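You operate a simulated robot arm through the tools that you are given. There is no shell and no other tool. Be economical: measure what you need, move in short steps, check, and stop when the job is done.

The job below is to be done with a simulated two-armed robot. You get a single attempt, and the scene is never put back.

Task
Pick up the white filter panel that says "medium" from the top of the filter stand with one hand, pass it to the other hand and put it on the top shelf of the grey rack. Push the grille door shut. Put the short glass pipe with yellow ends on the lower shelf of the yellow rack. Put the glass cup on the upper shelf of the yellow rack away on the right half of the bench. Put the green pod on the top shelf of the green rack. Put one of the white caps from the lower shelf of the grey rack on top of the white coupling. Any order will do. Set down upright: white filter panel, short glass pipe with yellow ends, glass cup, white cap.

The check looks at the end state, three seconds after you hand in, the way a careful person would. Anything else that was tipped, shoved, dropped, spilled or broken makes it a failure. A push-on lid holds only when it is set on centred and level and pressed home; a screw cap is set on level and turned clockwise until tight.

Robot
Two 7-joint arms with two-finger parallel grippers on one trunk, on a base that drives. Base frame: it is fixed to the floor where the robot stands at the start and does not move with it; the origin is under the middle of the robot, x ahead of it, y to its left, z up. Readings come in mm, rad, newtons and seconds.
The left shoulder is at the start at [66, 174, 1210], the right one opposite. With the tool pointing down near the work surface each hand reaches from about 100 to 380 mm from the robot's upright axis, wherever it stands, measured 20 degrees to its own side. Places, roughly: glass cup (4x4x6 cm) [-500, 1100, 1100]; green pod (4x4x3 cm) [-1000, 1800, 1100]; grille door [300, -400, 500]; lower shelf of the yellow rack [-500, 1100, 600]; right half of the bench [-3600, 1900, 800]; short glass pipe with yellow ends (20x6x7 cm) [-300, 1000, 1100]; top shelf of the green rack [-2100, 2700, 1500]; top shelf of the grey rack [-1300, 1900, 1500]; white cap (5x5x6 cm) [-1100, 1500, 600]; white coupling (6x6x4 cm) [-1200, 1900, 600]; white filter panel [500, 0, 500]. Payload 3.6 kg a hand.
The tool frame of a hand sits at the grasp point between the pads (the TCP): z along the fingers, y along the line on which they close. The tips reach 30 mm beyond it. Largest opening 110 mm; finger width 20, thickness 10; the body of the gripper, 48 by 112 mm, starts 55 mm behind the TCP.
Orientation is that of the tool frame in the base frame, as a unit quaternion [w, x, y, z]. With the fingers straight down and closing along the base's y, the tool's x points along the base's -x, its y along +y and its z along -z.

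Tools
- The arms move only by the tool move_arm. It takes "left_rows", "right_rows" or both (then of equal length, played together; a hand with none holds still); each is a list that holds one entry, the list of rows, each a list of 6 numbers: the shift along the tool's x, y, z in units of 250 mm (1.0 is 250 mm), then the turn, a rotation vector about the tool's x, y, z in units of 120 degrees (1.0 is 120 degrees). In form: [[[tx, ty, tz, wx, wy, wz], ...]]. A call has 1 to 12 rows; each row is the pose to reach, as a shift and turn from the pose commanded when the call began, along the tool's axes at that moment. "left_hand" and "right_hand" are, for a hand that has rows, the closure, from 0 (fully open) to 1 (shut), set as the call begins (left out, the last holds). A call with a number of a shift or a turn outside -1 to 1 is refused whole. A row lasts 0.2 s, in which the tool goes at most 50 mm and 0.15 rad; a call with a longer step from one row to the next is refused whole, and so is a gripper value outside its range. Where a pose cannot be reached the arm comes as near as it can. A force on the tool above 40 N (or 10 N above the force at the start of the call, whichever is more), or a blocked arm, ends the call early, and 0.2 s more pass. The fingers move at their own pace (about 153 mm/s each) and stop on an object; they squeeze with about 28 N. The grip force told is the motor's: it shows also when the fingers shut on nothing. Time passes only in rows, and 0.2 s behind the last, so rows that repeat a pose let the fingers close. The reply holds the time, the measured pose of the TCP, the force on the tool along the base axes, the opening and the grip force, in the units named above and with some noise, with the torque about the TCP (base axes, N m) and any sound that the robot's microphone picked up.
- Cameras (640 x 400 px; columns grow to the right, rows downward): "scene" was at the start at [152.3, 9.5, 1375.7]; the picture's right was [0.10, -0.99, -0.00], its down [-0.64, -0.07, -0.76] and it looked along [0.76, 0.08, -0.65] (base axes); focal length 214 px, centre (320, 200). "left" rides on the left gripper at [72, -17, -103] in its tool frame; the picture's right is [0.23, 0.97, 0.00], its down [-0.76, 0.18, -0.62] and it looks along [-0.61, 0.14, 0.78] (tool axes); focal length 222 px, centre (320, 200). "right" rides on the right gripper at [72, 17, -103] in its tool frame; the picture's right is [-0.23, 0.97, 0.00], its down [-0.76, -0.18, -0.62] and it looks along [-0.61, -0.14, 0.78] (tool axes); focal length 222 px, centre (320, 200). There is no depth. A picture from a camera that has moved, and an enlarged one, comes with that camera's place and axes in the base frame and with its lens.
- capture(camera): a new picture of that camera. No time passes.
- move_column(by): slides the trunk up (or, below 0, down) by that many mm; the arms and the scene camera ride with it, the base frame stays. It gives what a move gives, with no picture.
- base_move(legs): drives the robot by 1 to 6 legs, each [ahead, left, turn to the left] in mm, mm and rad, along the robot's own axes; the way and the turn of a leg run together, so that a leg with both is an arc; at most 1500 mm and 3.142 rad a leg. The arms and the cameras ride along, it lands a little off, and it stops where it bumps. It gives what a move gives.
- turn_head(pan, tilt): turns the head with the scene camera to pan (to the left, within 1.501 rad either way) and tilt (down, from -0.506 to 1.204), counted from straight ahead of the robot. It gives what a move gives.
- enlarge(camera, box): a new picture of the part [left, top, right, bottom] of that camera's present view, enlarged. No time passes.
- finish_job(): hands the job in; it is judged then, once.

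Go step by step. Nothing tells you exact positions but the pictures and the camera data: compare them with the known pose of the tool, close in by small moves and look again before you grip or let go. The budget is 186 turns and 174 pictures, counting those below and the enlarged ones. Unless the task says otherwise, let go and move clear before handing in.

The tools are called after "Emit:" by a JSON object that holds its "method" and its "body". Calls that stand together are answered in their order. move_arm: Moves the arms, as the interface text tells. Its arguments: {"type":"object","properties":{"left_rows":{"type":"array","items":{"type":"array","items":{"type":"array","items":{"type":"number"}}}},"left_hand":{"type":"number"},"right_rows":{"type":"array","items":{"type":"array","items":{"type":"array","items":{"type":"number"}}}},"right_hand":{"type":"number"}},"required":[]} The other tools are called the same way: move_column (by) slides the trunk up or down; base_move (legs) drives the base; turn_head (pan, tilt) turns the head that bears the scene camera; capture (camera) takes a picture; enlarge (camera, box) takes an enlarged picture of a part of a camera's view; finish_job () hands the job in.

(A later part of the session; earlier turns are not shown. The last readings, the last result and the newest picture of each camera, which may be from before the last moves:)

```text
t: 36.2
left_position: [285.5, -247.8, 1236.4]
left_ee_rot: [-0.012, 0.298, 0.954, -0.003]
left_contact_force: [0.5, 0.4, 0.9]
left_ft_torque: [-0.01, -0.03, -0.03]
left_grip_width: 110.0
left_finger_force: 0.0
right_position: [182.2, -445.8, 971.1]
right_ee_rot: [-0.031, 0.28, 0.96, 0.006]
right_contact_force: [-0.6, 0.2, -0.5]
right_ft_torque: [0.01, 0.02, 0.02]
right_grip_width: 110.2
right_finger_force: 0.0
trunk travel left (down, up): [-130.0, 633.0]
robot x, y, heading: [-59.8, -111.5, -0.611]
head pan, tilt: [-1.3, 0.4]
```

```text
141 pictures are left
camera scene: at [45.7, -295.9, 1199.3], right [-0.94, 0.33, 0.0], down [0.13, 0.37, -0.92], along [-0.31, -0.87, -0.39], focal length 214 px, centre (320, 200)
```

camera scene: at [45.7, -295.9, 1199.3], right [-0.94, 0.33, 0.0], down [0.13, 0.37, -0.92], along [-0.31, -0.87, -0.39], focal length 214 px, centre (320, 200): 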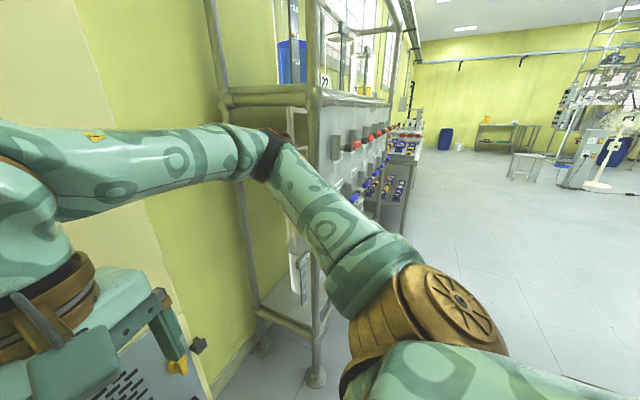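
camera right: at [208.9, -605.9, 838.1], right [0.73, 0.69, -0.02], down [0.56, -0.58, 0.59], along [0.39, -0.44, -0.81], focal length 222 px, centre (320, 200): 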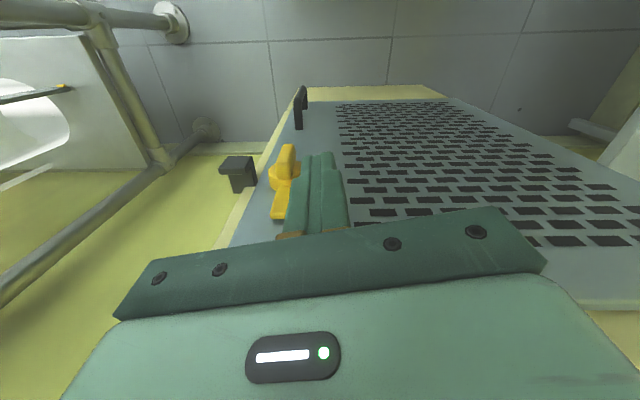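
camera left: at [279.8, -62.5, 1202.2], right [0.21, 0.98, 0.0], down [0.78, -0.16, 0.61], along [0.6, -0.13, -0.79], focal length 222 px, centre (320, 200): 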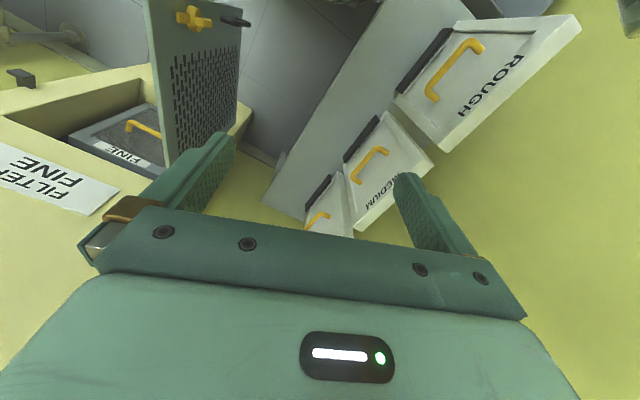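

The door is shut. Next the medium panel: I raise the trunk a bit for clearance, turn to heading 0 and approach so that the panel is in the left hand's reach.

Emit:
{"method": "move_column", "body": {"by": 150}}

Emit:
{"method": "base_move", "body": {"legs": [[0, 0, 0.61], [180, 0, 0]]}}

Emit:
{"method": "turn_head", "body": {"pan": 0.4, "tilt": 1.0}}

Emit:
{"method": "capture", "body": {"camera": "scene"}}

Emit:
{"method": "capture", "body": {"camera": "left"}}

```text
t: 38.0
left_position: [215.4, -196.6, 1418.1]
left_ee_rot: [0.058, 0.297, 0.953, -0.028]
left_contact_force: [0.1, 0.2, 0.6]
left_ft_torque: [0.03, 0.03, -0.01]
left_grip_width: 109.8
left_finger_force: 0.0
right_position: [182.3, -446.1, 1122.1]
right_ee_rot: [-0.032, 0.279, 0.96, 0.008]
right_contact_force: [0.7, -0.6, 0.1]
right_ft_torque: [0.02, 0.02, 0.02]
right_grip_width: 110.0
right_finger_force: 0.0
trunk travel left (down, up): [-280.0, 483.0]
robot x, y, heading: [-58.5, -110.7, -0.617]
head pan, tilt: [-1.3, 0.4]
```

```text
t: 41.2
left_position: [365.0, -14.0, 1422.1]
left_ee_rot: [0.07, 0.0, 0.997, -0.013]
left_contact_force: [0.2, -0.4, -0.3]
left_ft_torque: [-0.02, -0.02, -0.01]
left_grip_width: 110.3
left_finger_force: 0.0
right_position: [485.0, -238.0, 1128.5]
right_ee_rot: [-0.028, -0.017, 0.999, -0.006]
right_contact_force: [0.3, 0.0, -0.2]
right_ft_torque: [-0.02, 0.02, -0.02]
right_grip_width: 110.2
right_finger_force: 0.0
trunk travel left (down, up): [-280.0, 483.0]
robot x, y, heading: [107.9, -109.8, -0.011]
head pan, tilt: [-1.3, 0.4]
stopped in leg 2: the robot was blocked; the commanded pose is now the measured one
```

```text
t: 42.9
left_position: [366.2, -14.0, 1421.6]
left_ee_rot: [0.07, 0.001, 0.997, -0.014]
left_contact_force: [0.5, -0.4, 0.6]
left_ft_torque: [-0.02, 0.02, 0.0]
left_grip_width: 110.0
left_finger_force: 0.0
right_position: [484.5, -238.5, 1127.9]
right_ee_rot: [-0.029, -0.017, 0.999, -0.008]
right_contact_force: [0.1, -1.5, -0.4]
right_ft_torque: [0.02, 0.04, -0.01]
right_grip_width: 109.9
right_finger_force: 0.1
trunk travel left (down, up): [-280.0, 483.0]
robot x, y, heading: [107.9, -111.0, -0.017]
head pan, tilt: [0.4, 1.0]
```

```text
140 pictures are left
camera scene: at [247.1, -73.2, 1307.1], right [0.38, -0.93, 0.01], down [-0.77, -0.32, -0.54], along [0.51, 0.2, -0.84], focal length 214 px, centre (320, 200)
```

scene: 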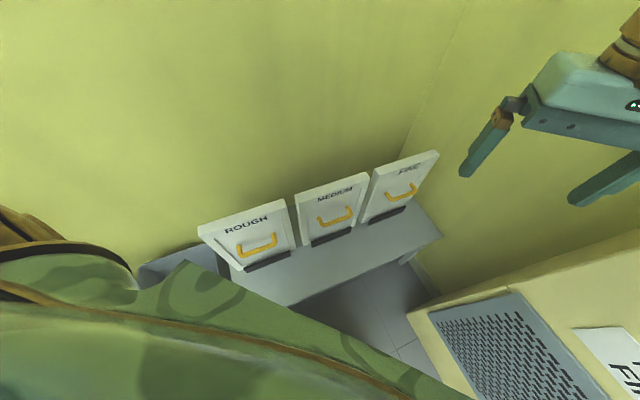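

```text
139 pictures are left
camera left: at [282.5, -25.4, 1513.9], right [-0.22, 0.97, -0.06], down [0.67, 0.19, 0.72], along [0.71, 0.12, -0.69], focal length 222 px, centre (320, 200)
```

left: 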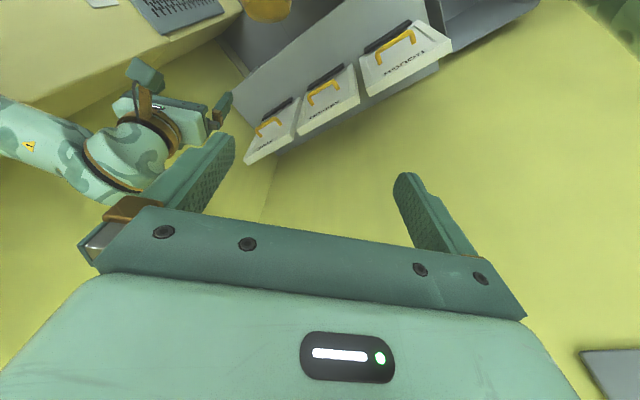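

The base got blocked about here. I check whether the right arm or the base is what touches.

Emit:
{"method": "turn_head", "body": {"pan": -0.9, "tilt": 0.8}}

Emit:
{"method": "capture", "body": {"camera": "scene"}}

Emit:
{"method": "turn_head", "body": {"pan": 1.2, "tilt": 1.1}}

Emit:
{"method": "capture", "body": {"camera": "scene"}}

Emit:
{"method": "capture", "body": {"camera": "right"}}

```text
t: 44.4
left_position: [368.0, -13.3, 1421.3]
left_ee_rot: [0.068, 0.002, 0.998, -0.014]
left_contact_force: [-1.5, 0.4, 0.5]
left_ft_torque: [-0.01, 0.03, 0.04]
left_grip_width: 110.0
left_finger_force: 0.0
right_position: [486.2, -238.3, 1127.6]
right_ee_rot: [-0.03, -0.015, 0.999, -0.007]
right_contact_force: [0.4, -0.4, -0.2]
right_ft_torque: [-0.02, 0.02, -0.01]
right_grip_width: 110.1
right_finger_force: 0.2
trunk travel left (down, up): [-280.0, 483.0]
robot x, y, heading: [106.9, -109.9, -0.013]
head pan, tilt: [-0.901, 0.799]
```

```text
138 pictures are left
camera scene: at [232.4, -162.8, 1322.9], right [-0.79, -0.61, 0.0], down [-0.43, 0.56, -0.71], along [0.43, -0.56, -0.71], focal length 214 px, centre (320, 200)
```

scene: 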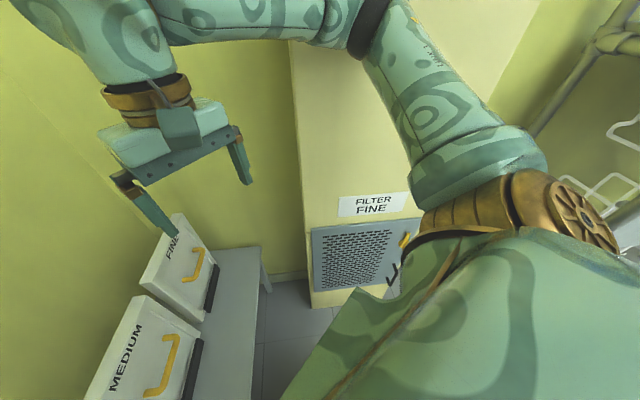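

```text
t: 46.4
left_position: [368.2, -12.9, 1420.9]
left_ee_rot: [0.069, 0.002, 0.997, -0.014]
left_contact_force: [-0.3, -0.5, 0.4]
left_ft_torque: [-0.02, 0.03, 0.01]
left_grip_width: 110.0
left_finger_force: 0.0
right_position: [484.9, -237.9, 1126.2]
right_ee_rot: [-0.029, -0.014, 0.999, -0.008]
right_contact_force: [0.8, 0.1, 0.2]
right_ft_torque: [0.02, -0.06, -0.01]
right_grip_width: 110.1
right_finger_force: 0.1
trunk travel left (down, up): [-280.0, 483.0]
robot x, y, heading: [107.7, -109.6, -0.012]
head pan, tilt: [1.201, 1.1]
```

```text
137 pictures are left
camera scene: at [206.9, -40.6, 1299.6], right [0.93, -0.37, 0.01], down [-0.33, -0.83, -0.45], along [0.18, 0.41, -0.89], focal length 214 px, centre (320, 200)
```

scene: 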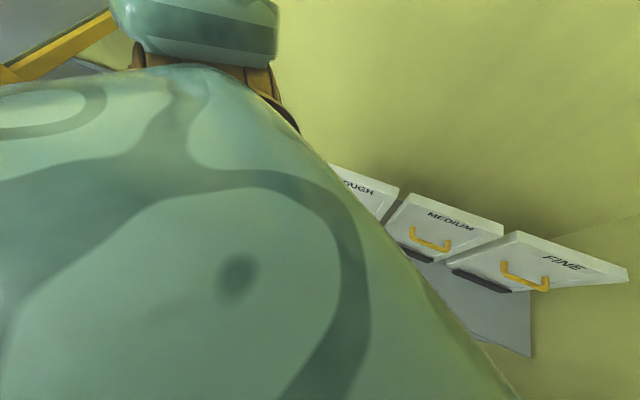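

```text
136 pictures are left
camera right: at [419.5, -222.1, 1235.3], right [0.2, 0.98, -0.03], down [0.8, -0.15, 0.58], along [0.56, -0.14, -0.81], focal length 222 px, centre (320, 200)
```

right: 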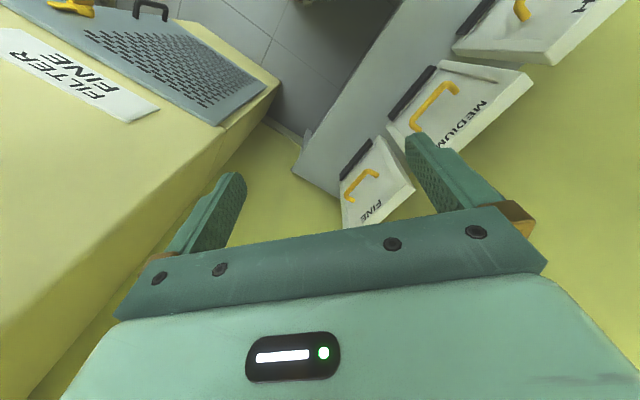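

The right elbow is most likely against the cabinet. I back off and fold the right arm into its starting pose relative to the robot.

Emit:
{"method": "base_move", "body": {"legs": [[-120, 30, 0]]}}

Emit:
{"method": "move_arm", "body": {"right_rows": [[[0.06, -0.04, -0.13, 0, 0, 0], [0.12, -0.08, -0.27, 0, 0, 0], [0.19, -0.12, -0.41, 0, 0, 0], [0.26, -0.16, -0.55, 0, 0, 0], [0.32, -0.21, -0.7, 0, 0, 0], [0.32, -0.21, -0.7, 0, 0, 0]]]}}

Emit:
{"method": "turn_head", "body": {"pan": -0.9, "tilt": 0.8}}

Emit:
{"method": "capture", "body": {"camera": "scene"}}

```text
t: 47.7
left_position: [258.2, 5.8, 1421.0]
left_ee_rot: [0.066, 0.0, 0.998, -0.009]
left_contact_force: [0.3, 0.9, 0.2]
left_ft_torque: [-0.01, -0.03, -0.02]
left_grip_width: 110.0
left_finger_force: 0.0
right_position: [375.0, -215.5, 1123.3]
right_ee_rot: [-0.034, -0.017, 0.999, -0.002]
right_contact_force: [0.3, 0.1, -1.0]
right_ft_torque: [-0.03, -0.04, -0.03]
right_grip_width: 110.1
right_finger_force: 0.0
trunk travel left (down, up): [-280.0, 483.0]
robot x, y, heading: [-10.8, -82.8, -0.007]
head pan, tilt: [1.201, 1.1]
```

```text
t: 49.1
left_position: [260.2, 5.7, 1419.3]
left_ee_rot: [0.065, 0.0, 0.998, -0.008]
left_contact_force: [-0.1, 0.2, 0.2]
left_ft_torque: [0.02, 0.03, 0.03]
left_grip_width: 110.1
left_finger_force: 0.1
right_position: [310.2, -269.7, 1302.9]
right_ee_rot: [-0.035, -0.018, 0.999, -0.001]
right_contact_force: [-0.1, -0.3, 0.3]
right_ft_torque: [0.03, 0.04, 0.0]
right_grip_width: 110.0
right_finger_force: 0.1
trunk travel left (down, up): [-280.0, 483.0]
robot x, y, heading: [-16.6, -78.8, -0.01]
head pan, tilt: [1.201, 1.1]
```

```text
t: 51.1
left_position: [259.1, 4.0, 1419.5]
left_ee_rot: [0.064, -0.001, 0.998, -0.008]
left_contact_force: [-0.3, 0.2, 0.4]
left_ft_torque: [0.0, -0.01, 0.01]
left_grip_width: 110.0
left_finger_force: 0.1
right_position: [309.4, -269.1, 1303.1]
right_ee_rot: [-0.034, -0.018, 0.999, -0.002]
right_contact_force: [0.4, 1.2, 0.5]
right_ft_torque: [-0.02, 0.02, -0.01]
right_grip_width: 110.0
right_finger_force: 0.1
trunk travel left (down, up): [-280.0, 483.0]
robot x, y, heading: [-12.4, -77.4, -0.003]
head pan, tilt: [-0.901, 0.799]
```

```text
135 pictures are left
camera scene: at [123.2, -143.9, 1321.0], right [-0.79, -0.62, 0.0], down [-0.44, 0.56, -0.7], along [0.43, -0.55, -0.72], focal length 214 px, centre (320, 200)
```

scene: 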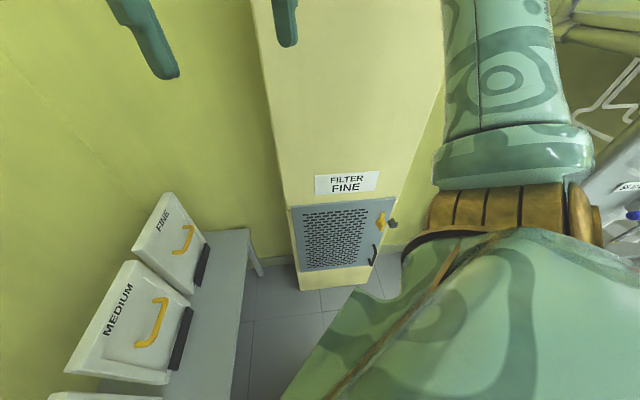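

The upper arm now stands compactly. I try approaching again in two steps.

Emit:
{"method": "base_move", "body": {"legs": [[180, 0, 0]]}}

Emit:
{"method": "base_move", "body": {"legs": [[110, 0, 0]]}}

Emit:
{"method": "turn_head", "body": {"pan": 0.3, "tilt": 1.1}}

Emit:
{"method": "capture", "body": {"camera": "scene"}}

Emit:
{"method": "capture", "body": {"camera": "left"}}

```text
t: 52.6
left_position: [438.9, 4.6, 1419.5]
left_ee_rot: [0.063, -0.002, 0.998, -0.01]
left_contact_force: [0.1, 0.1, -0.1]
left_ft_torque: [-0.03, 0.04, -0.02]
left_grip_width: 110.1
left_finger_force: 0.1
right_position: [489.7, -269.1, 1302.5]
right_ee_rot: [-0.035, -0.021, 0.999, -0.003]
right_contact_force: [0.0, -0.5, 0.7]
right_ft_torque: [-0.02, 0.03, 0.01]
right_grip_width: 109.9
right_finger_force: 0.0
trunk travel left (down, up): [-280.0, 483.0]
robot x, y, heading: [164.2, -85.7, -0.002]
head pan, tilt: [-0.901, 0.799]
```

```text
t: 53.7
left_position: [450.9, 6.9, 1421.5]
left_ee_rot: [0.068, -0.004, 0.998, -0.012]
left_contact_force: [1.1, -0.6, 0.0]
left_ft_torque: [0.01, -0.01, 0.01]
left_grip_width: 110.1
left_finger_force: 0.0
right_position: [504.2, -267.7, 1307.2]
right_ee_rot: [-0.028, -0.022, 0.999, -0.005]
right_contact_force: [0.7, 0.1, -0.1]
right_ft_torque: [0.01, 0.0, -0.02]
right_grip_width: 109.8
right_finger_force: 0.0
trunk travel left (down, up): [-280.0, 483.0]
robot x, y, heading: [186.5, -90.1, 0.002]
head pan, tilt: [-0.901, 0.799]
stopped in leg 1: the robot was blocked; the commanded pose is now the measured one
```

```text
t: 55.1
left_position: [449.3, 7.2, 1422.1]
left_ee_rot: [0.069, -0.006, 0.998, -0.012]
left_contact_force: [-0.1, -0.4, -0.1]
left_ft_torque: [0.02, 0.02, -0.01]
left_grip_width: 110.1
left_finger_force: 0.0
right_position: [503.1, -267.1, 1308.0]
right_ee_rot: [-0.029, -0.023, 0.999, -0.005]
right_contact_force: [0.4, 0.0, 0.0]
right_ft_torque: [-0.02, 0.01, -0.05]
right_grip_width: 109.9
right_finger_force: 0.1
trunk travel left (down, up): [-280.0, 483.0]
robot x, y, heading: [188.4, -90.9, 0.004]
head pan, tilt: [0.3, 1.1]
```

```text
134 pictures are left
camera scene: at [325.4, -62.4, 1300.5], right [0.3, -0.95, 0.01], down [-0.85, -0.27, -0.46], along [0.44, 0.13, -0.89], focal length 214 px, centre (320, 200)
```

scene: 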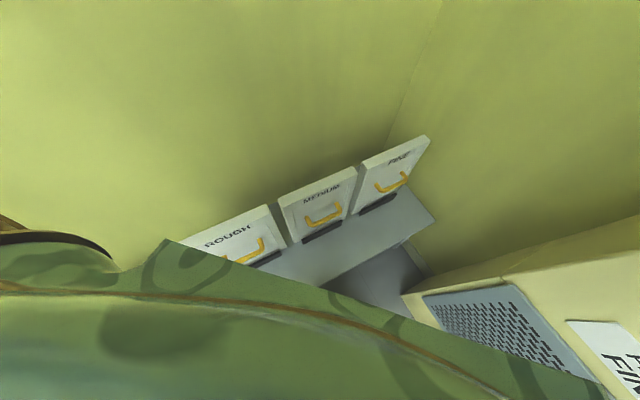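

```text
133 pictures are left
camera left: at [364.9, -7.0, 1514.3], right [-0.23, 0.97, -0.05], down [0.67, 0.2, 0.72], along [0.71, 0.13, -0.69], focal length 222 px, centre (320, 200)
```

left: 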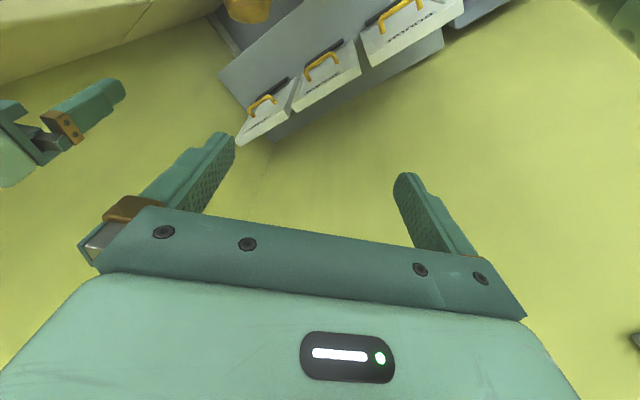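

Now the base itself is stopped by the stand, about 390 mm from the panel plane. I'll face the stand squarely (heading 0.785) and take the panel with the right hand, with a lower trunk for more reach.

Emit:
{"method": "base_move", "body": {"legs": [[-60, 0, 0], [0, 0, 0.785], [0, -90, 0]]}}

Emit:
{"method": "turn_head", "body": {"pan": -0.1, "tilt": 0.8}}

Emit:
{"method": "capture", "body": {"camera": "scene"}}

Emit:
{"method": "capture", "body": {"camera": "right"}}

```text
t: 58.9
left_position: [321.5, 104.1, 1418.7]
left_ee_rot: [0.062, -0.39, 0.918, 0.017]
left_contact_force: [0.5, 0.2, -0.2]
left_ft_torque: [0.04, 0.02, 0.03]
left_grip_width: 109.8
left_finger_force: 0.0
right_position: [554.1, -49.7, 1303.6]
right_ee_rot: [-0.03, -0.408, 0.913, -0.014]
right_contact_force: [0.4, -0.1, 0.8]
right_ft_torque: [0.01, 0.0, -0.02]
right_grip_width: 110.2
right_finger_force: 0.1
trunk travel left (down, up): [-280.0, 483.0]
robot x, y, heading: [193.7, -149.2, 0.798]
head pan, tilt: [0.3, 1.1]
```

```text
t: 59.7
left_position: [321.3, 107.0, 1421.5]
left_ee_rot: [0.063, -0.391, 0.918, 0.017]
left_contact_force: [0.4, -0.7, 0.0]
left_ft_torque: [-0.03, -0.01, 0.01]
left_grip_width: 110.0
left_finger_force: 0.0
right_position: [552.6, -49.3, 1303.7]
right_ee_rot: [-0.03, -0.407, 0.913, -0.015]
right_contact_force: [-0.5, -0.8, 0.2]
right_ft_torque: [0.02, 0.01, 0.02]
right_grip_width: 110.0
right_finger_force: 0.0
trunk travel left (down, up): [-280.0, 483.0]
robot x, y, heading: [196.3, -150.4, 0.794]
head pan, tilt: [-0.099, 0.799]
```

```text
132 pictures are left
camera scene: at [316.1, -35.0, 1321.0], right [0.64, -0.77, 0.0], down [-0.55, -0.46, -0.7], along [0.53, 0.45, -0.72], focal length 214 px, centre (320, 200)
```

scene: 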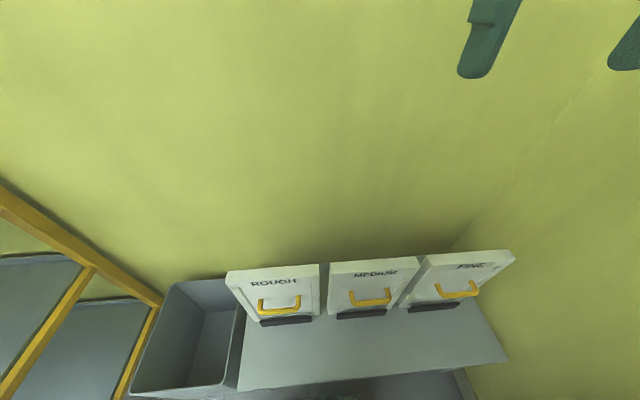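

```text
131 pictures are left
camera right: at [497.0, -85.8, 1412.6], right [-0.57, 0.82, -0.02], down [0.67, 0.48, 0.57], along [0.48, 0.32, -0.82], focal length 222 px, centre (320, 200)
```

right: 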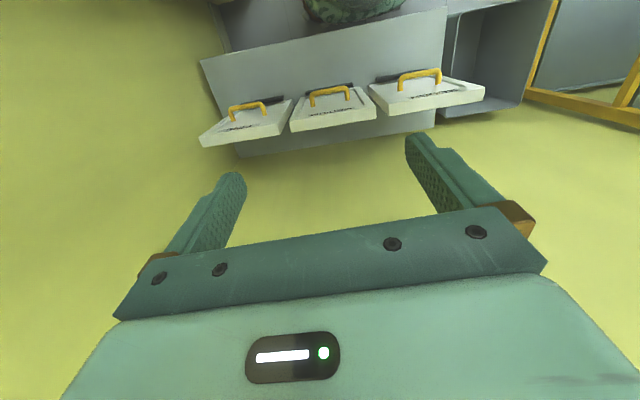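

Good square view of the stand. I enlarge both views to pin down the panel's top edge.

Emit:
{"method": "enlarge", "body": {"camera": "scene", "box": [210, 230, 530, 400]}}

Emit:
{"method": "enlarge", "body": {"camera": "right", "box": [190, 40, 490, 180]}}

```text
2.00 times, centred on (370, 315) of scene
camera zoom: at [316.1, -35.0, 1321.0], right [0.64, -0.77, 0.0], down [-0.55, -0.46, -0.7], along [0.53, 0.45, -0.72], focal length 429 px, centre (220, -30)
```

zoom: 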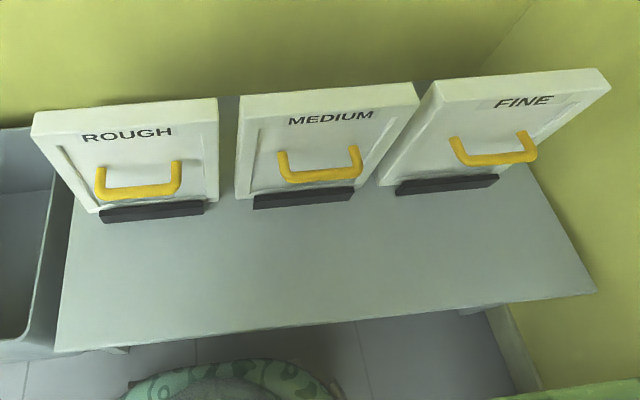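

```text
2.13 times, centred on (340, 110) of right
camera zoom: at [497.0, -85.8, 1412.6], right [-0.57, 0.82, -0.02], down [0.67, 0.48, 0.57], along [0.48, 0.32, -0.82], focal length 474 px, centre (277, 392)
```

zoom: 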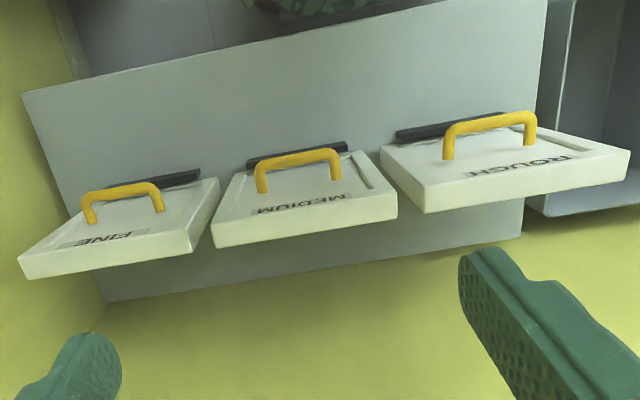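

The medium panel's top centre is at about (626, 35, 770), about 30 mm thick. I lower the trunk and move in.

Emit:
{"method": "move_column", "body": {"by": -240}}

Emit:
{"method": "base_move", "body": {"legs": [[32, -27, -0.01]]}}

Emit:
{"method": "capture", "body": {"camera": "right"}}

```text
t: 62.2
left_position: [424.1, 210.0, 1122.1]
left_ee_rot: [-0.056, -0.392, 0.917, -0.034]
left_contact_force: [-0.3, -0.1, 0.8]
left_ft_torque: [0.04, -0.02, 0.03]
left_grip_width: 110.3
left_finger_force: 0.0
right_position: [553.6, -48.9, 1063.7]
right_ee_rot: [-0.029, -0.407, 0.913, -0.015]
right_contact_force: [-0.2, 0.3, -0.1]
right_ft_torque: [0.02, -0.03, 0.01]
right_grip_width: 110.1
right_finger_force: 0.1
trunk travel left (down, up): [-40.0, 723.0]
robot x, y, heading: [194.6, -149.1, 0.795]
head pan, tilt: [-0.099, 0.799]
```

```text
t: 63.1
left_position: [469.7, 212.9, 1121.9]
left_ee_rot: [-0.058, -0.388, 0.919, -0.033]
left_contact_force: [0.6, 0.7, -0.1]
left_ft_torque: [-0.03, 0.04, -0.01]
left_grip_width: 110.2
left_finger_force: 0.1
right_position: [597.2, -47.6, 1062.2]
right_ee_rot: [-0.031, -0.402, 0.915, -0.015]
right_contact_force: [0.5, 0.1, 1.0]
right_ft_torque: [-0.02, 0.03, 0.02]
right_grip_width: 110.0
right_finger_force: 0.1
trunk travel left (down, up): [-40.0, 723.0]
robot x, y, heading: [233.3, -144.3, 0.785]
head pan, tilt: [-0.099, 0.799]
```

```text
128 pictures are left
camera right: at [540.4, -83.6, 1172.0], right [-0.57, 0.82, -0.02], down [0.67, 0.47, 0.57], along [0.48, 0.31, -0.82], focal length 222 px, centre (320, 200)
```

right: 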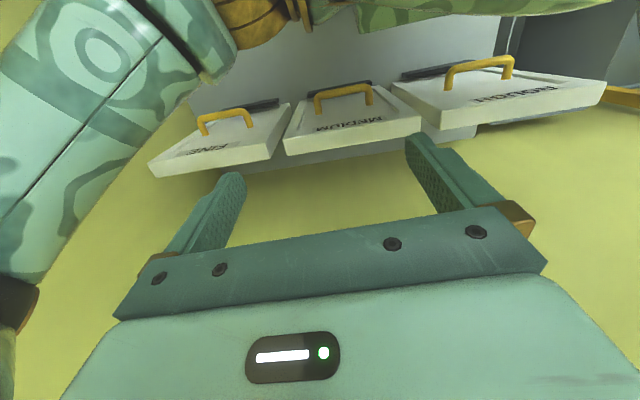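

Now I turn the right hand 90° so it closes across the panel and go to a point 150 mm above its top centre.

Emit:
{"method": "move_arm", "body": {"right_rows": [[[-0.033, 0.013, 0.049, -0.0025, -0.0023, 0.07], [-0.066, 0.025, 0.099, -0.005, -0.0045, 0.14], [-0.099, 0.038, 0.148, -0.0076, -0.0068, 0.21], [-0.132, 0.051, 0.198, -0.01, -0.009, 0.28], [-0.165, 0.064, 0.247, -0.0127, -0.011, 0.35], [-0.197, 0.076, 0.297, -0.015, -0.0136, 0.42], [-0.23, 0.089, 0.346, -0.018, -0.016, 0.49], [-0.263, 0.102, 0.396, -0.02, -0.018, 0.56], [-0.296, 0.115, 0.445, -0.023, -0.02, 0.63], [-0.329, 0.127, 0.495, -0.025, -0.023, 0.7], [-0.362, 0.14, 0.544, -0.028, -0.025, 0.77], [-0.362, 0.14, 0.544, -0.028, -0.025, 0.77]]]}}

Emit:
{"method": "capture", "body": {"camera": "right"}}

Emit:
{"method": "capture", "body": {"camera": "scene"}}

```text
t: 65.7
left_position: [468.5, 213.8, 1120.8]
left_ee_rot: [-0.057, -0.387, 0.92, -0.033]
left_contact_force: [0.0, -0.2, 0.3]
left_ft_torque: [-0.01, 0.0, -0.02]
left_grip_width: 110.0
left_finger_force: 0.0
right_position: [624.4, 37.4, 924.1]
right_ee_rot: [0.001, 0.383, 0.924, 0.002]
right_contact_force: [-0.4, 0.2, 0.5]
right_ft_torque: [0.0, -0.01, 0.0]
right_grip_width: 110.0
right_finger_force: 0.1
trunk travel left (down, up): [-40.0, 723.0]
robot x, y, heading: [236.2, -144.7, 0.785]
head pan, tilt: [-0.099, 0.799]
```

```text
127 pictures are left
camera right: at [586.2, 100.0, 1027.0], right [0.85, 0.53, 0.0], down [0.41, -0.67, 0.62], along [0.33, -0.53, -0.78], focal length 222 px, centre (320, 200)
```

right: 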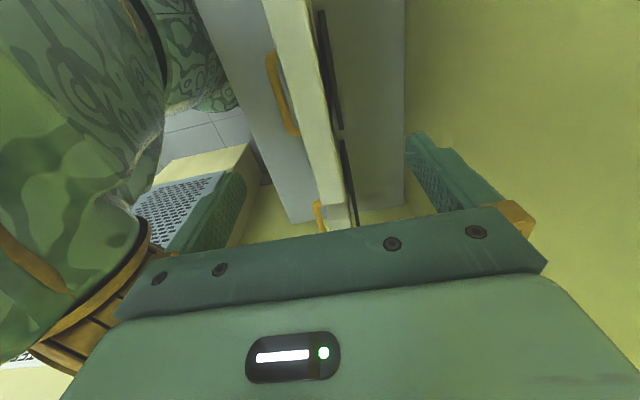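

```text
126 pictures are left
camera scene: at [455.2, 64.8, 1067.3], right [0.63, -0.77, 0.0], down [-0.56, -0.45, -0.7], along [0.54, 0.44, -0.72], focal length 214 px, centre (320, 200)
```

scene: 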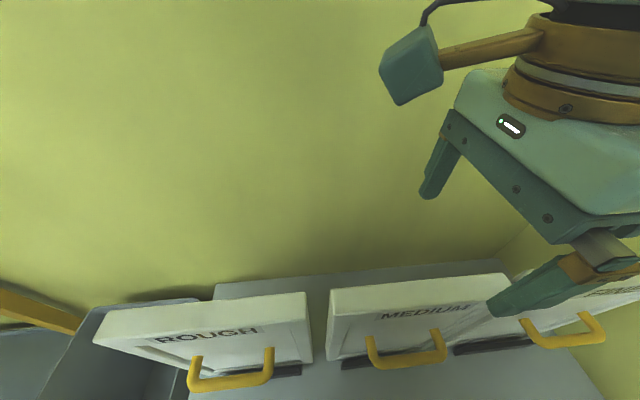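

Orientation is right and the panel is between the fingers. I descend with a small correction and look.

Emit:
{"method": "move_arm", "body": {"right_rows": [[[-0.015, -0.008, 0.15, 0, 0, 0], [-0.032, -0.016, 0.3, 0, 0, 0], [-0.032, -0.016, 0.42, 0, 0, 0], [-0.032, -0.016, 0.54, 0, 0, 0], [-0.032, -0.016, 0.64, 0, 0, 0], [-0.032, -0.016, 0.716, 0, 0, 0]]]}}

Emit:
{"method": "capture", "body": {"camera": "right"}}

Emit:
{"method": "capture", "body": {"camera": "scene"}}

```text
t: 67.1
left_position: [469.7, 212.0, 1120.8]
left_ee_rot: [-0.058, -0.388, 0.919, -0.033]
left_contact_force: [-1.0, 0.5, 0.0]
left_ft_torque: [-0.01, 0.02, 0.0]
left_grip_width: 110.1
left_finger_force: 0.1
right_position: [631.6, 36.4, 743.0]
right_ee_rot: [0.001, 0.382, 0.924, 0.002]
right_contact_force: [-0.6, 0.5, -0.1]
right_ft_torque: [-0.01, -0.01, -0.01]
right_grip_width: 109.9
right_finger_force: 0.0
right hand out of reach, approached as far as the arm can: row 5, 6
trunk travel left (down, up): [-40.0, 723.0]
robot x, y, heading: [234.5, -143.5, 0.781]
head pan, tilt: [-0.099, 0.799]
```

```text
125 pictures are left
camera right: at [592.9, 100.3, 848.0], right [0.85, 0.53, 0.0], down [0.41, -0.66, 0.62], along [0.33, -0.53, -0.78], focal length 222 px, centre (320, 200)
```

right: 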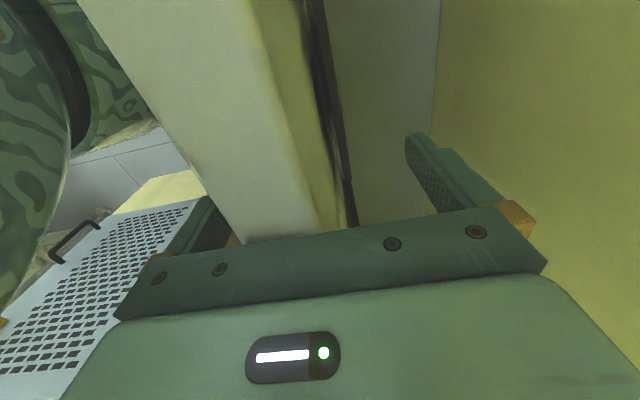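

```text
124 pictures are left
camera scene: at [455.4, 65.0, 1067.2], right [0.63, -0.77, 0.0], down [-0.56, -0.45, -0.7], along [0.54, 0.44, -0.72], focal length 214 px, centre (320, 200)
```

scene: 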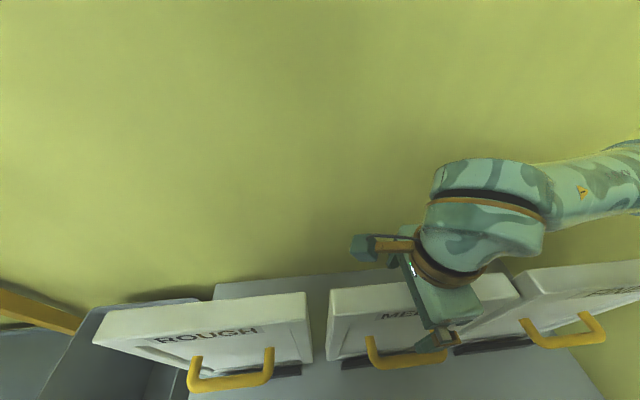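

The panel sits about 15–20 mm nearer to me than the finger midline. I shift the hand back and look again before gripping.

Emit:
{"method": "move_arm", "body": {"right_rows": [[[0, -0.03, 0, 0, 0, 0], [0, -0.05, 0, 0, 0, 0], [0, -0.05, 0, 0, 0, 0]]]}}

Emit:
{"method": "capture", "body": {"camera": "right"}}

```text
t: 67.9
left_position: [470.0, 212.8, 1121.1]
left_ee_rot: [-0.057, -0.388, 0.919, -0.034]
left_contact_force: [-0.3, -0.5, 0.3]
left_ft_torque: [-0.01, 0.0, 0.01]
left_grip_width: 109.6
left_finger_force: 0.1
right_position: [628.8, 38.6, 744.9]
right_ee_rot: [0.001, 0.382, 0.924, 0.001]
right_contact_force: [-0.2, -0.9, -0.4]
right_ft_torque: [-0.04, 0.02, -0.03]
right_grip_width: 109.8
right_finger_force: 0.0
right hand out of reach, approached as far as the arm can: row 1, 2, 3
trunk travel left (down, up): [-40.0, 723.0]
robot x, y, heading: [234.2, -144.8, 0.784]
head pan, tilt: [-0.099, 0.799]
```

```text
123 pictures are left
camera right: at [588.6, 102.0, 849.0], right [0.85, 0.53, 0.0], down [0.41, -0.66, 0.62], along [0.33, -0.53, -0.78], focal length 222 px, centre (320, 200)
```

right: 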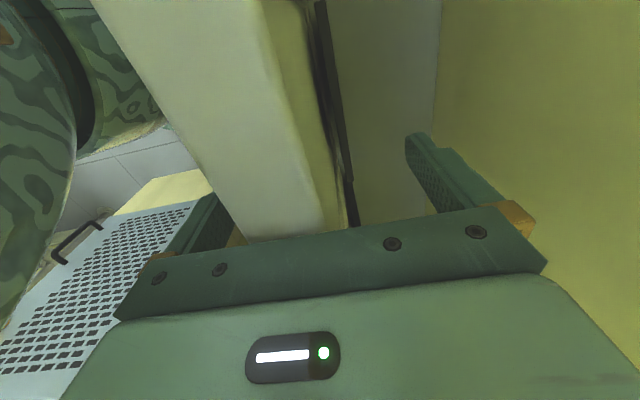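

Emit:
{"method": "base_move", "body": {"legs": [[-18, 0, 0]]}}

Emit:
{"method": "capture", "body": {"camera": "right"}}

```text
t: 68.7
left_position: [454.7, 199.3, 1121.3]
left_ee_rot: [-0.058, -0.387, 0.92, -0.034]
left_contact_force: [-0.8, -0.3, 0.4]
left_ft_torque: [0.01, -0.01, -0.06]
left_grip_width: 109.8
left_finger_force: 0.1
right_position: [613.8, 25.3, 744.6]
right_ee_rot: [0.001, 0.382, 0.924, 0.001]
right_contact_force: [0.7, 0.0, 0.8]
right_ft_torque: [0.0, -0.01, -0.01]
right_grip_width: 110.2
right_finger_force: 0.0
trunk travel left (down, up): [-40.0, 723.0]
robot x, y, heading: [219.7, -160.0, 0.785]
head pan, tilt: [-0.099, 0.799]
```

```text
122 pictures are left
camera right: at [575.0, 88.6, 849.5], right [0.85, 0.53, 0.0], down [0.41, -0.66, 0.62], along [0.33, -0.53, -0.78], focal length 222 px, centre (320, 200)
```

right: 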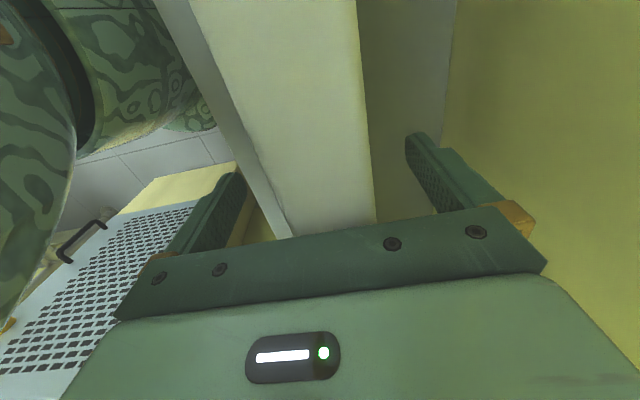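

The panel is now centred between the fingers. I close the grip.

Emit:
{"method": "move_arm", "body": {"right_rows": [[[0, 0, 0, 0, 0, 0], [0, 0, 0, 0, 0, 0], [0, 0, 0, 0, 0, 0], [0, 0, 0, 0, 0, 0]]], "right_hand": 1}}

Emit:
{"method": "capture", "body": {"camera": "right"}}

```text
t: 69.7
left_position: [457.2, 199.7, 1120.5]
left_ee_rot: [-0.057, -0.387, 0.92, -0.033]
left_contact_force: [-0.6, -0.8, -0.6]
left_ft_torque: [0.05, 0.04, 0.03]
left_grip_width: 110.0
left_finger_force: 0.2
right_position: [614.5, 24.9, 744.8]
right_ee_rot: [0.001, 0.382, 0.924, 0.002]
right_contact_force: [-0.3, -0.3, 0.3]
right_ft_torque: [-0.16, -0.01, -0.03]
right_grip_width: 34.1
right_finger_force: 28.1
trunk travel left (down, up): [-40.0, 723.0]
robot x, y, heading: [219.7, -158.9, 0.783]
head pan, tilt: [-0.099, 0.799]
```

```text
121 pictures are left
camera right: at [575.6, 89.1, 848.8], right [0.85, 0.53, 0.0], down [0.41, -0.66, 0.62], along [0.33, -0.53, -0.78], focal length 222 px, centre (320, 200)
```

right: 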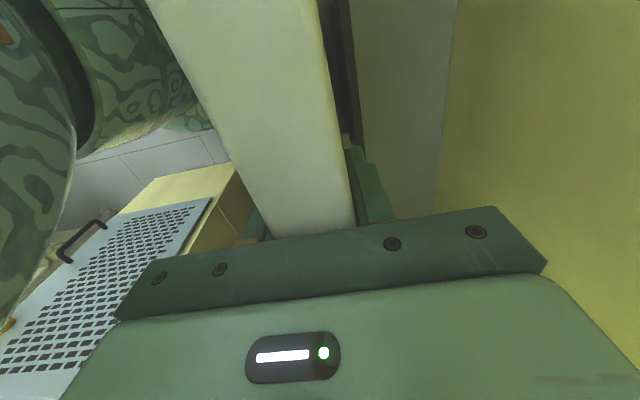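

Gripped at 34 mm. I lift it straight up with the trunk.

Emit:
{"method": "move_column", "body": {"by": 60}}

Emit:
{"method": "move_column", "body": {"by": 300}}

Emit:
{"method": "capture", "body": {"camera": "scene"}}

Emit:
{"method": "capture", "body": {"camera": "left"}}

```text
t: 70.7
left_position: [438.0, 181.9, 1192.3]
left_ee_rot: [-0.034, -0.388, 0.921, -0.025]
left_contact_force: [-0.2, -0.3, -0.2]
left_ft_torque: [0.0, 0.01, 0.0]
left_grip_width: 110.0
left_finger_force: 0.1
right_position: [615.8, 26.5, 803.8]
right_ee_rot: [0.0, 0.382, 0.924, 0.0]
right_contact_force: [0.7, 0.0, -4.0]
right_ft_torque: [-0.01, 0.03, -0.06]
right_grip_width: 34.1
right_finger_force: 27.9
trunk travel left (down, up): [-100.0, 663.0]
robot x, y, heading: [224.3, -159.9, 0.784]
head pan, tilt: [-0.099, 0.799]
```

```text
t: 73.7
left_position: [314.8, 57.9, 1558.2]
left_ee_rot: [0.104, -0.384, 0.917, 0.029]
left_contact_force: [-0.8, 0.4, 0.4]
left_ft_torque: [-0.02, -0.04, -0.01]
left_grip_width: 110.1
left_finger_force: 0.0
right_position: [615.4, 26.5, 1104.2]
right_ee_rot: [0.001, 0.382, 0.924, 0.0]
right_contact_force: [0.4, 0.7, -2.7]
right_ft_torque: [0.01, 0.02, -0.03]
right_grip_width: 33.7
right_finger_force: 28.0
trunk travel left (down, up): [-400.0, 363.0]
robot x, y, heading: [224.7, -158.5, 0.784]
head pan, tilt: [-0.099, 0.799]
```

```text
120 pictures are left
camera scene: at [315.6, -74.9, 1442.8], right [0.63, -0.77, 0.0], down [-0.56, -0.45, -0.7], along [0.54, 0.44, -0.72], focal length 214 px, centre (320, 200)
```

scene: 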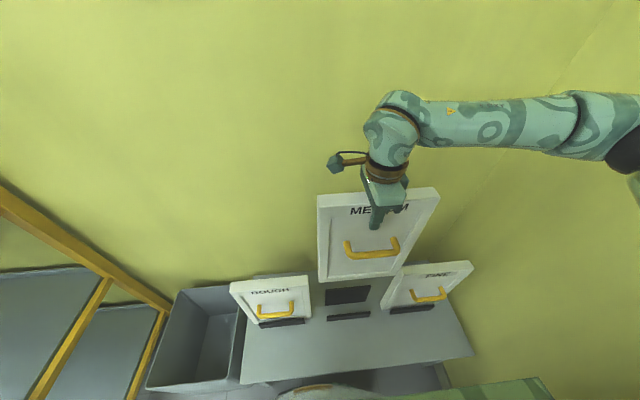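

```text
119 pictures are left
camera left: at [261.6, -17.3, 1644.1], right [-0.85, 0.52, -0.07], down [0.29, 0.57, 0.77], along [0.44, 0.63, -0.64], focal length 222 px, centre (320, 200)
```

left: 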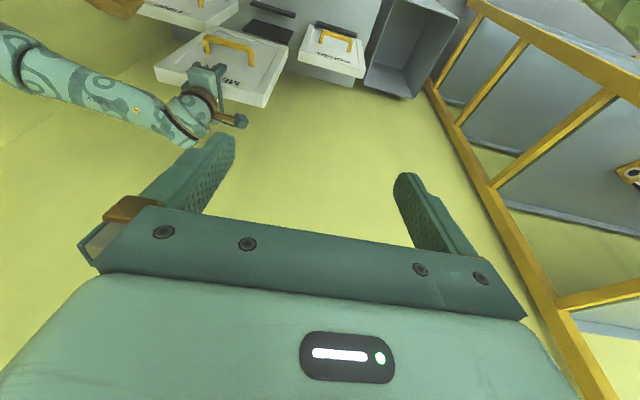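

The panel is off the stand cleanly. I back out, turn toward the open room and survey the racks.

Emit:
{"method": "base_move", "body": {"legs": [[-300, 60, 0], [0, 0, 0.9]]}}

Emit:
{"method": "turn_head", "body": {"pan": 0.0, "tilt": 0.4}}

Emit:
{"method": "capture", "body": {"camera": "scene"}}

Emit:
{"method": "turn_head", "body": {"pan": 0.9, "tilt": 0.4}}

Emit:
{"method": "capture", "body": {"camera": "scene"}}

```text
t: 78.2
left_position: [-149.3, -126.4, 1558.3]
left_ee_rot: [-0.08, 0.749, -0.654, -0.072]
left_contact_force: [0.3, 0.1, -1.0]
left_ft_torque: [0.03, -0.03, 0.01]
left_grip_width: 109.8
left_finger_force: 0.0
right_position: [58.6, 91.6, 1106.1]
right_ee_rot: [0.0, -0.064, 0.998, 0.001]
right_contact_force: [0.5, -0.1, -3.3]
right_ft_torque: [0.01, 0.0, 0.01]
right_grip_width: 34.0
right_finger_force: 28.1
trunk travel left (down, up): [-400.0, 363.0]
robot x, y, heading: [-35.0, -328.7, 1.699]
head pan, tilt: [-0.099, 0.799]
```

```text
t: 79.0
left_position: [-149.4, -126.4, 1559.4]
left_ee_rot: [-0.08, 0.749, -0.654, -0.072]
left_contact_force: [-0.3, -0.4, -0.3]
left_ft_torque: [0.03, 0.03, -0.02]
left_grip_width: 109.9
left_finger_force: 0.1
right_position: [59.8, 91.5, 1105.4]
right_ee_rot: [0.001, -0.063, 0.998, 0.001]
right_contact_force: [-0.6, 0.2, -2.9]
right_ft_torque: [-0.02, 0.01, 0.01]
right_grip_width: 33.9
right_finger_force: 28.1
trunk travel left (down, up): [-400.0, 363.0]
robot x, y, heading: [-43.2, -333.0, 1.696]
head pan, tilt: [0.0, 0.4]
```

```text
118 pictures are left
camera scene: at [-54.4, -194.4, 1477.9], right [0.99, 0.12, 0.0], down [0.05, -0.39, -0.92], along [-0.12, 0.91, -0.39], focal length 214 px, centre (320, 200)
```

scene: 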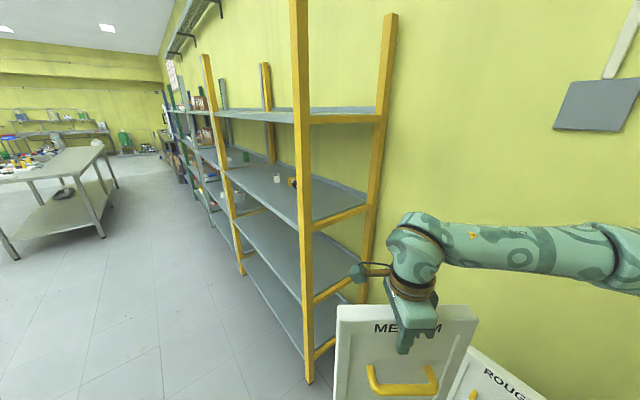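

```text
t: 80.2
left_position: [-149.3, -127.3, 1558.3]
left_ee_rot: [-0.081, 0.749, -0.654, -0.072]
left_contact_force: [0.1, 0.5, 0.4]
left_ft_torque: [0.01, -0.01, -0.01]
left_grip_width: 110.2
left_finger_force: 0.1
right_position: [58.3, 91.7, 1106.1]
right_ee_rot: [0.0, -0.064, 0.998, 0.002]
right_contact_force: [1.4, 0.0, -3.5]
right_ft_torque: [0.0, 0.01, -0.03]
right_grip_width: 33.9
right_finger_force: 27.5
trunk travel left (down, up): [-400.0, 363.0]
robot x, y, heading: [-38.3, -329.1, 1.694]
head pan, tilt: [0.901, 0.4]
```

```text
117 pictures are left
camera scene: at [-122.1, -238.2, 1478.0], right [0.52, 0.85, 0.0], down [0.33, -0.2, -0.92], along [-0.79, 0.48, -0.39], focal length 214 px, centre (320, 200)
```

scene: 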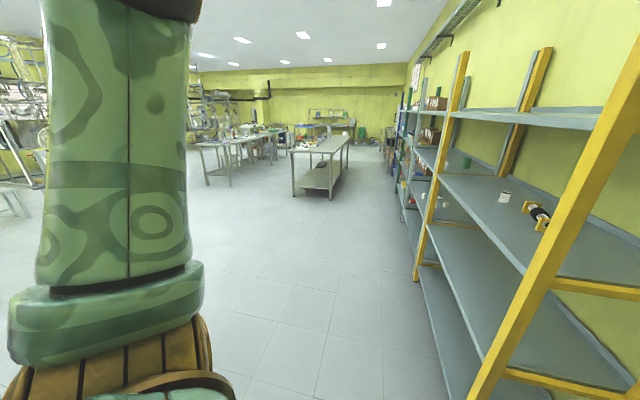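

I see the racks along the wall. For the handover I turn the left hand in two steps so that it points right, closing across the panel, to the left of where the panel will be.

Emit:
{"method": "move_arm", "body": {"left_rows": [[[-0.012, 0.008, 0.078, 0.032, 0.0403, -0.0408], [-0.025, 0.016, 0.155, 0.0641, 0.0806, -0.0817], [-0.037, 0.024, 0.232, 0.0961, 0.121, -0.1225], [-0.05, 0.032, 0.31, 0.128, 0.161, -0.1634], [-0.062, 0.04, 0.387, 0.16, 0.2016, -0.204], [-0.075, 0.048, 0.465, 0.192, 0.242, -0.245], [-0.087, 0.056, 0.542, 0.224, 0.282, -0.286], [-0.1, 0.063, 0.62, 0.2563, 0.3226, -0.3268], [-0.1, 0.063, 0.62, 0.2563, 0.3226, -0.3268]]]}}

```text
t: 82.2
left_position: [-169.6, -70.5, 1413.5]
left_ee_rot: [-0.072, 0.853, -0.357, 0.373]
left_contact_force: [-0.2, -0.2, -0.3]
left_ft_torque: [0.01, 0.01, 0.0]
left_grip_width: 110.0
left_finger_force: 0.1
right_position: [59.5, 90.4, 1103.2]
right_ee_rot: [0.0, -0.064, 0.998, 0.002]
right_contact_force: [1.0, -0.1, -3.2]
right_ft_torque: [0.0, 0.02, -0.01]
right_grip_width: 33.8
right_finger_force: 28.0
trunk travel left (down, up): [-400.0, 363.0]
robot x, y, heading: [-34.5, -331.9, 1.695]
head pan, tilt: [0.901, 0.4]
```

Emit:
{"method": "move_arm", "body": {"left_rows": [[[-0.065, 0.014, 0.042, 0.032, 0.0402, -0.0407], [-0.131, 0.028, 0.085, 0.064, 0.0803, -0.0814], [-0.196, 0.042, 0.127, 0.096, 0.1205, -0.122], [-0.262, 0.056, 0.17, 0.128, 0.1607, -0.1628], [-0.327, 0.07, 0.212, 0.16, 0.2008, -0.2034], [-0.393, 0.084, 0.255, 0.192, 0.241, -0.2441], [-0.458, 0.098, 0.297, 0.224, 0.2811, -0.2848], [-0.524, 0.112, 0.34, 0.256, 0.3213, -0.3255], [-0.524, 0.112, 0.34, 0.256, 0.3213, -0.3255]]]}}

Emit:
{"method": "turn_head", "body": {"pan": 0.0, "tilt": 0.8}}

Emit:
{"method": "capture", "body": {"camera": "scene"}}

Emit:
{"method": "capture", "body": {"camera": "left"}}

```text
t: 84.2
left_position: [-187.1, -15.0, 1266.0]
left_ee_rot: [-0.045, 0.707, 0.042, 0.705]
left_contact_force: [0.3, -0.7, -0.2]
left_ft_torque: [0.0, -0.01, 0.0]
left_grip_width: 110.0
left_finger_force: 0.0
right_position: [59.1, 91.7, 1104.0]
right_ee_rot: [0.001, -0.063, 0.998, 0.002]
right_contact_force: [-0.9, 0.3, -4.1]
right_ft_torque: [0.03, 0.0, 0.0]
right_grip_width: 34.0
right_finger_force: 27.7
trunk travel left (down, up): [-400.0, 363.0]
robot x, y, heading: [-35.3, -330.0, 1.697]
head pan, tilt: [0.901, 0.4]
```

```text
t: 85.4
left_position: [-186.7, -16.7, 1266.4]
left_ee_rot: [-0.045, 0.706, 0.044, 0.705]
left_contact_force: [0.5, 0.4, 0.3]
left_ft_torque: [-0.03, 0.0, 0.02]
left_grip_width: 110.1
left_finger_force: 0.0
right_position: [57.9, 92.5, 1104.6]
right_ee_rot: [0.001, -0.064, 0.998, 0.003]
right_contact_force: [0.2, 0.0, -2.6]
right_ft_torque: [0.02, 0.04, 0.03]
right_grip_width: 34.0
right_finger_force: 28.1
trunk travel left (down, up): [-400.0, 363.0]
robot x, y, heading: [-36.7, -328.9, 1.696]
head pan, tilt: [0.0, 0.799]
```

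```text
116 pictures are left
camera scene: at [-53.2, -206.2, 1442.9], right [0.99, 0.13, 0.0], down [0.09, -0.71, -0.7], along [-0.09, 0.69, -0.72], focal length 214 px, centre (320, 200)
```

scene: 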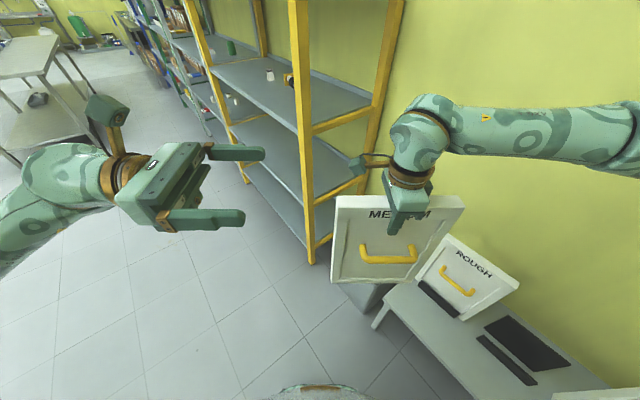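

```text
115 pictures are left
camera left: at [-290.7, -10.5, 1337.5], right [0.12, -0.97, 0.22], down [-0.6, -0.25, -0.76], along [0.79, -0.04, -0.61], focal length 222 px, centre (320, 200)
```

left: 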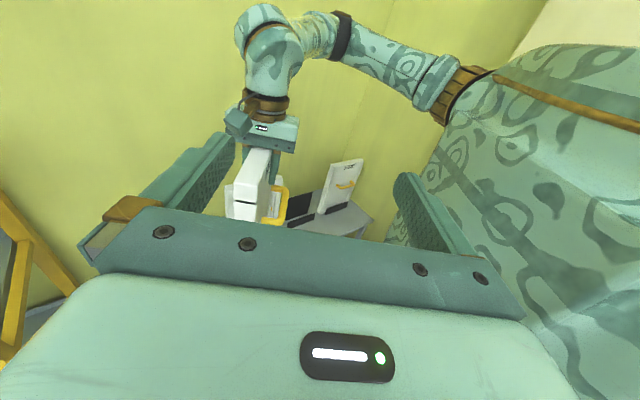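

Both hands are well placed. I bring the panel back and up with the right hand so its left edge faces the left hand.

Emit:
{"method": "move_arm", "body": {"right_rows": [[[0, -0.05, -0.14, 0, 0, 0], [0, -0.1, -0.28, 0, 0, 0], [0, -0.15, -0.42, 0, 0, 0], [0, -0.2, -0.56, 0, 0, 0], [0, -0.26, -0.7, 0, 0, 0], [0, -0.308, -0.8, 0, 0, 0], [0, -0.308, -0.8, 0, 0, 0]]]}}

Emit:
{"method": "capture", "body": {"camera": "left"}}

Emit:
{"method": "capture", "body": {"camera": "scene"}}

```text
t: 87.0
left_position: [-187.7, -15.6, 1265.1]
left_ee_rot: [-0.045, 0.707, 0.043, 0.705]
left_contact_force: [-0.8, 0.7, -0.4]
left_ft_torque: [0.01, 0.02, 0.0]
left_grip_width: 110.1
left_finger_force: 0.0
right_position: [66.6, 15.4, 1305.5]
right_ee_rot: [0.001, -0.064, 0.998, 0.002]
right_contact_force: [-0.6, 0.7, -3.7]
right_ft_torque: [0.02, 0.01, 0.0]
right_grip_width: 34.0
right_finger_force: 28.2
trunk travel left (down, up): [-400.0, 363.0]
robot x, y, heading: [-37.6, -330.4, 1.698]
head pan, tilt: [0.0, 0.799]
```

```text
114 pictures are left
camera left: at [-290.6, -10.2, 1337.4], right [0.12, -0.97, 0.22], down [-0.6, -0.25, -0.76], along [0.79, -0.04, -0.61], focal length 222 px, centre (320, 200)
```

left: 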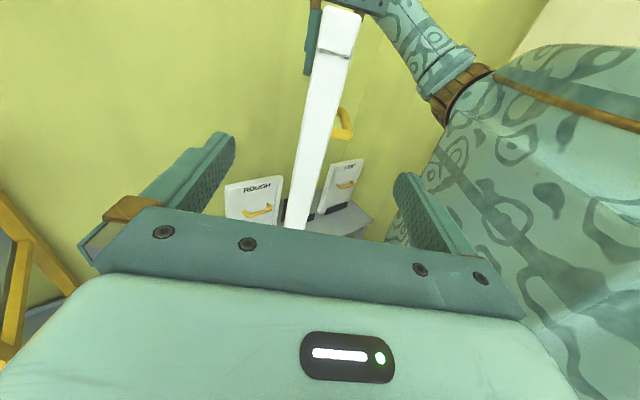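

```text
113 pictures are left
camera scene: at [-53.0, -205.9, 1442.8], right [0.99, 0.12, 0.0], down [0.09, -0.71, -0.7], along [-0.09, 0.69, -0.72], focal length 214 px, centre (320, 200)
```

scene: 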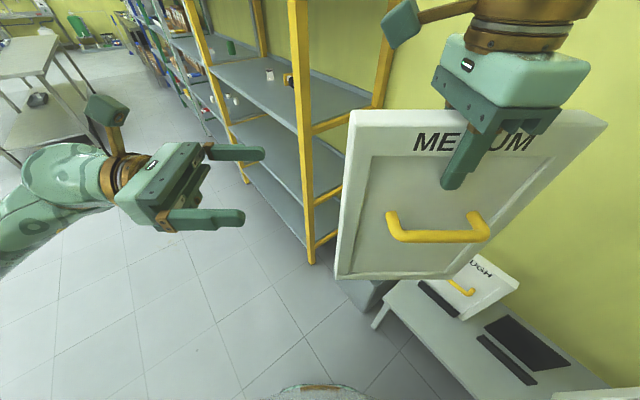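

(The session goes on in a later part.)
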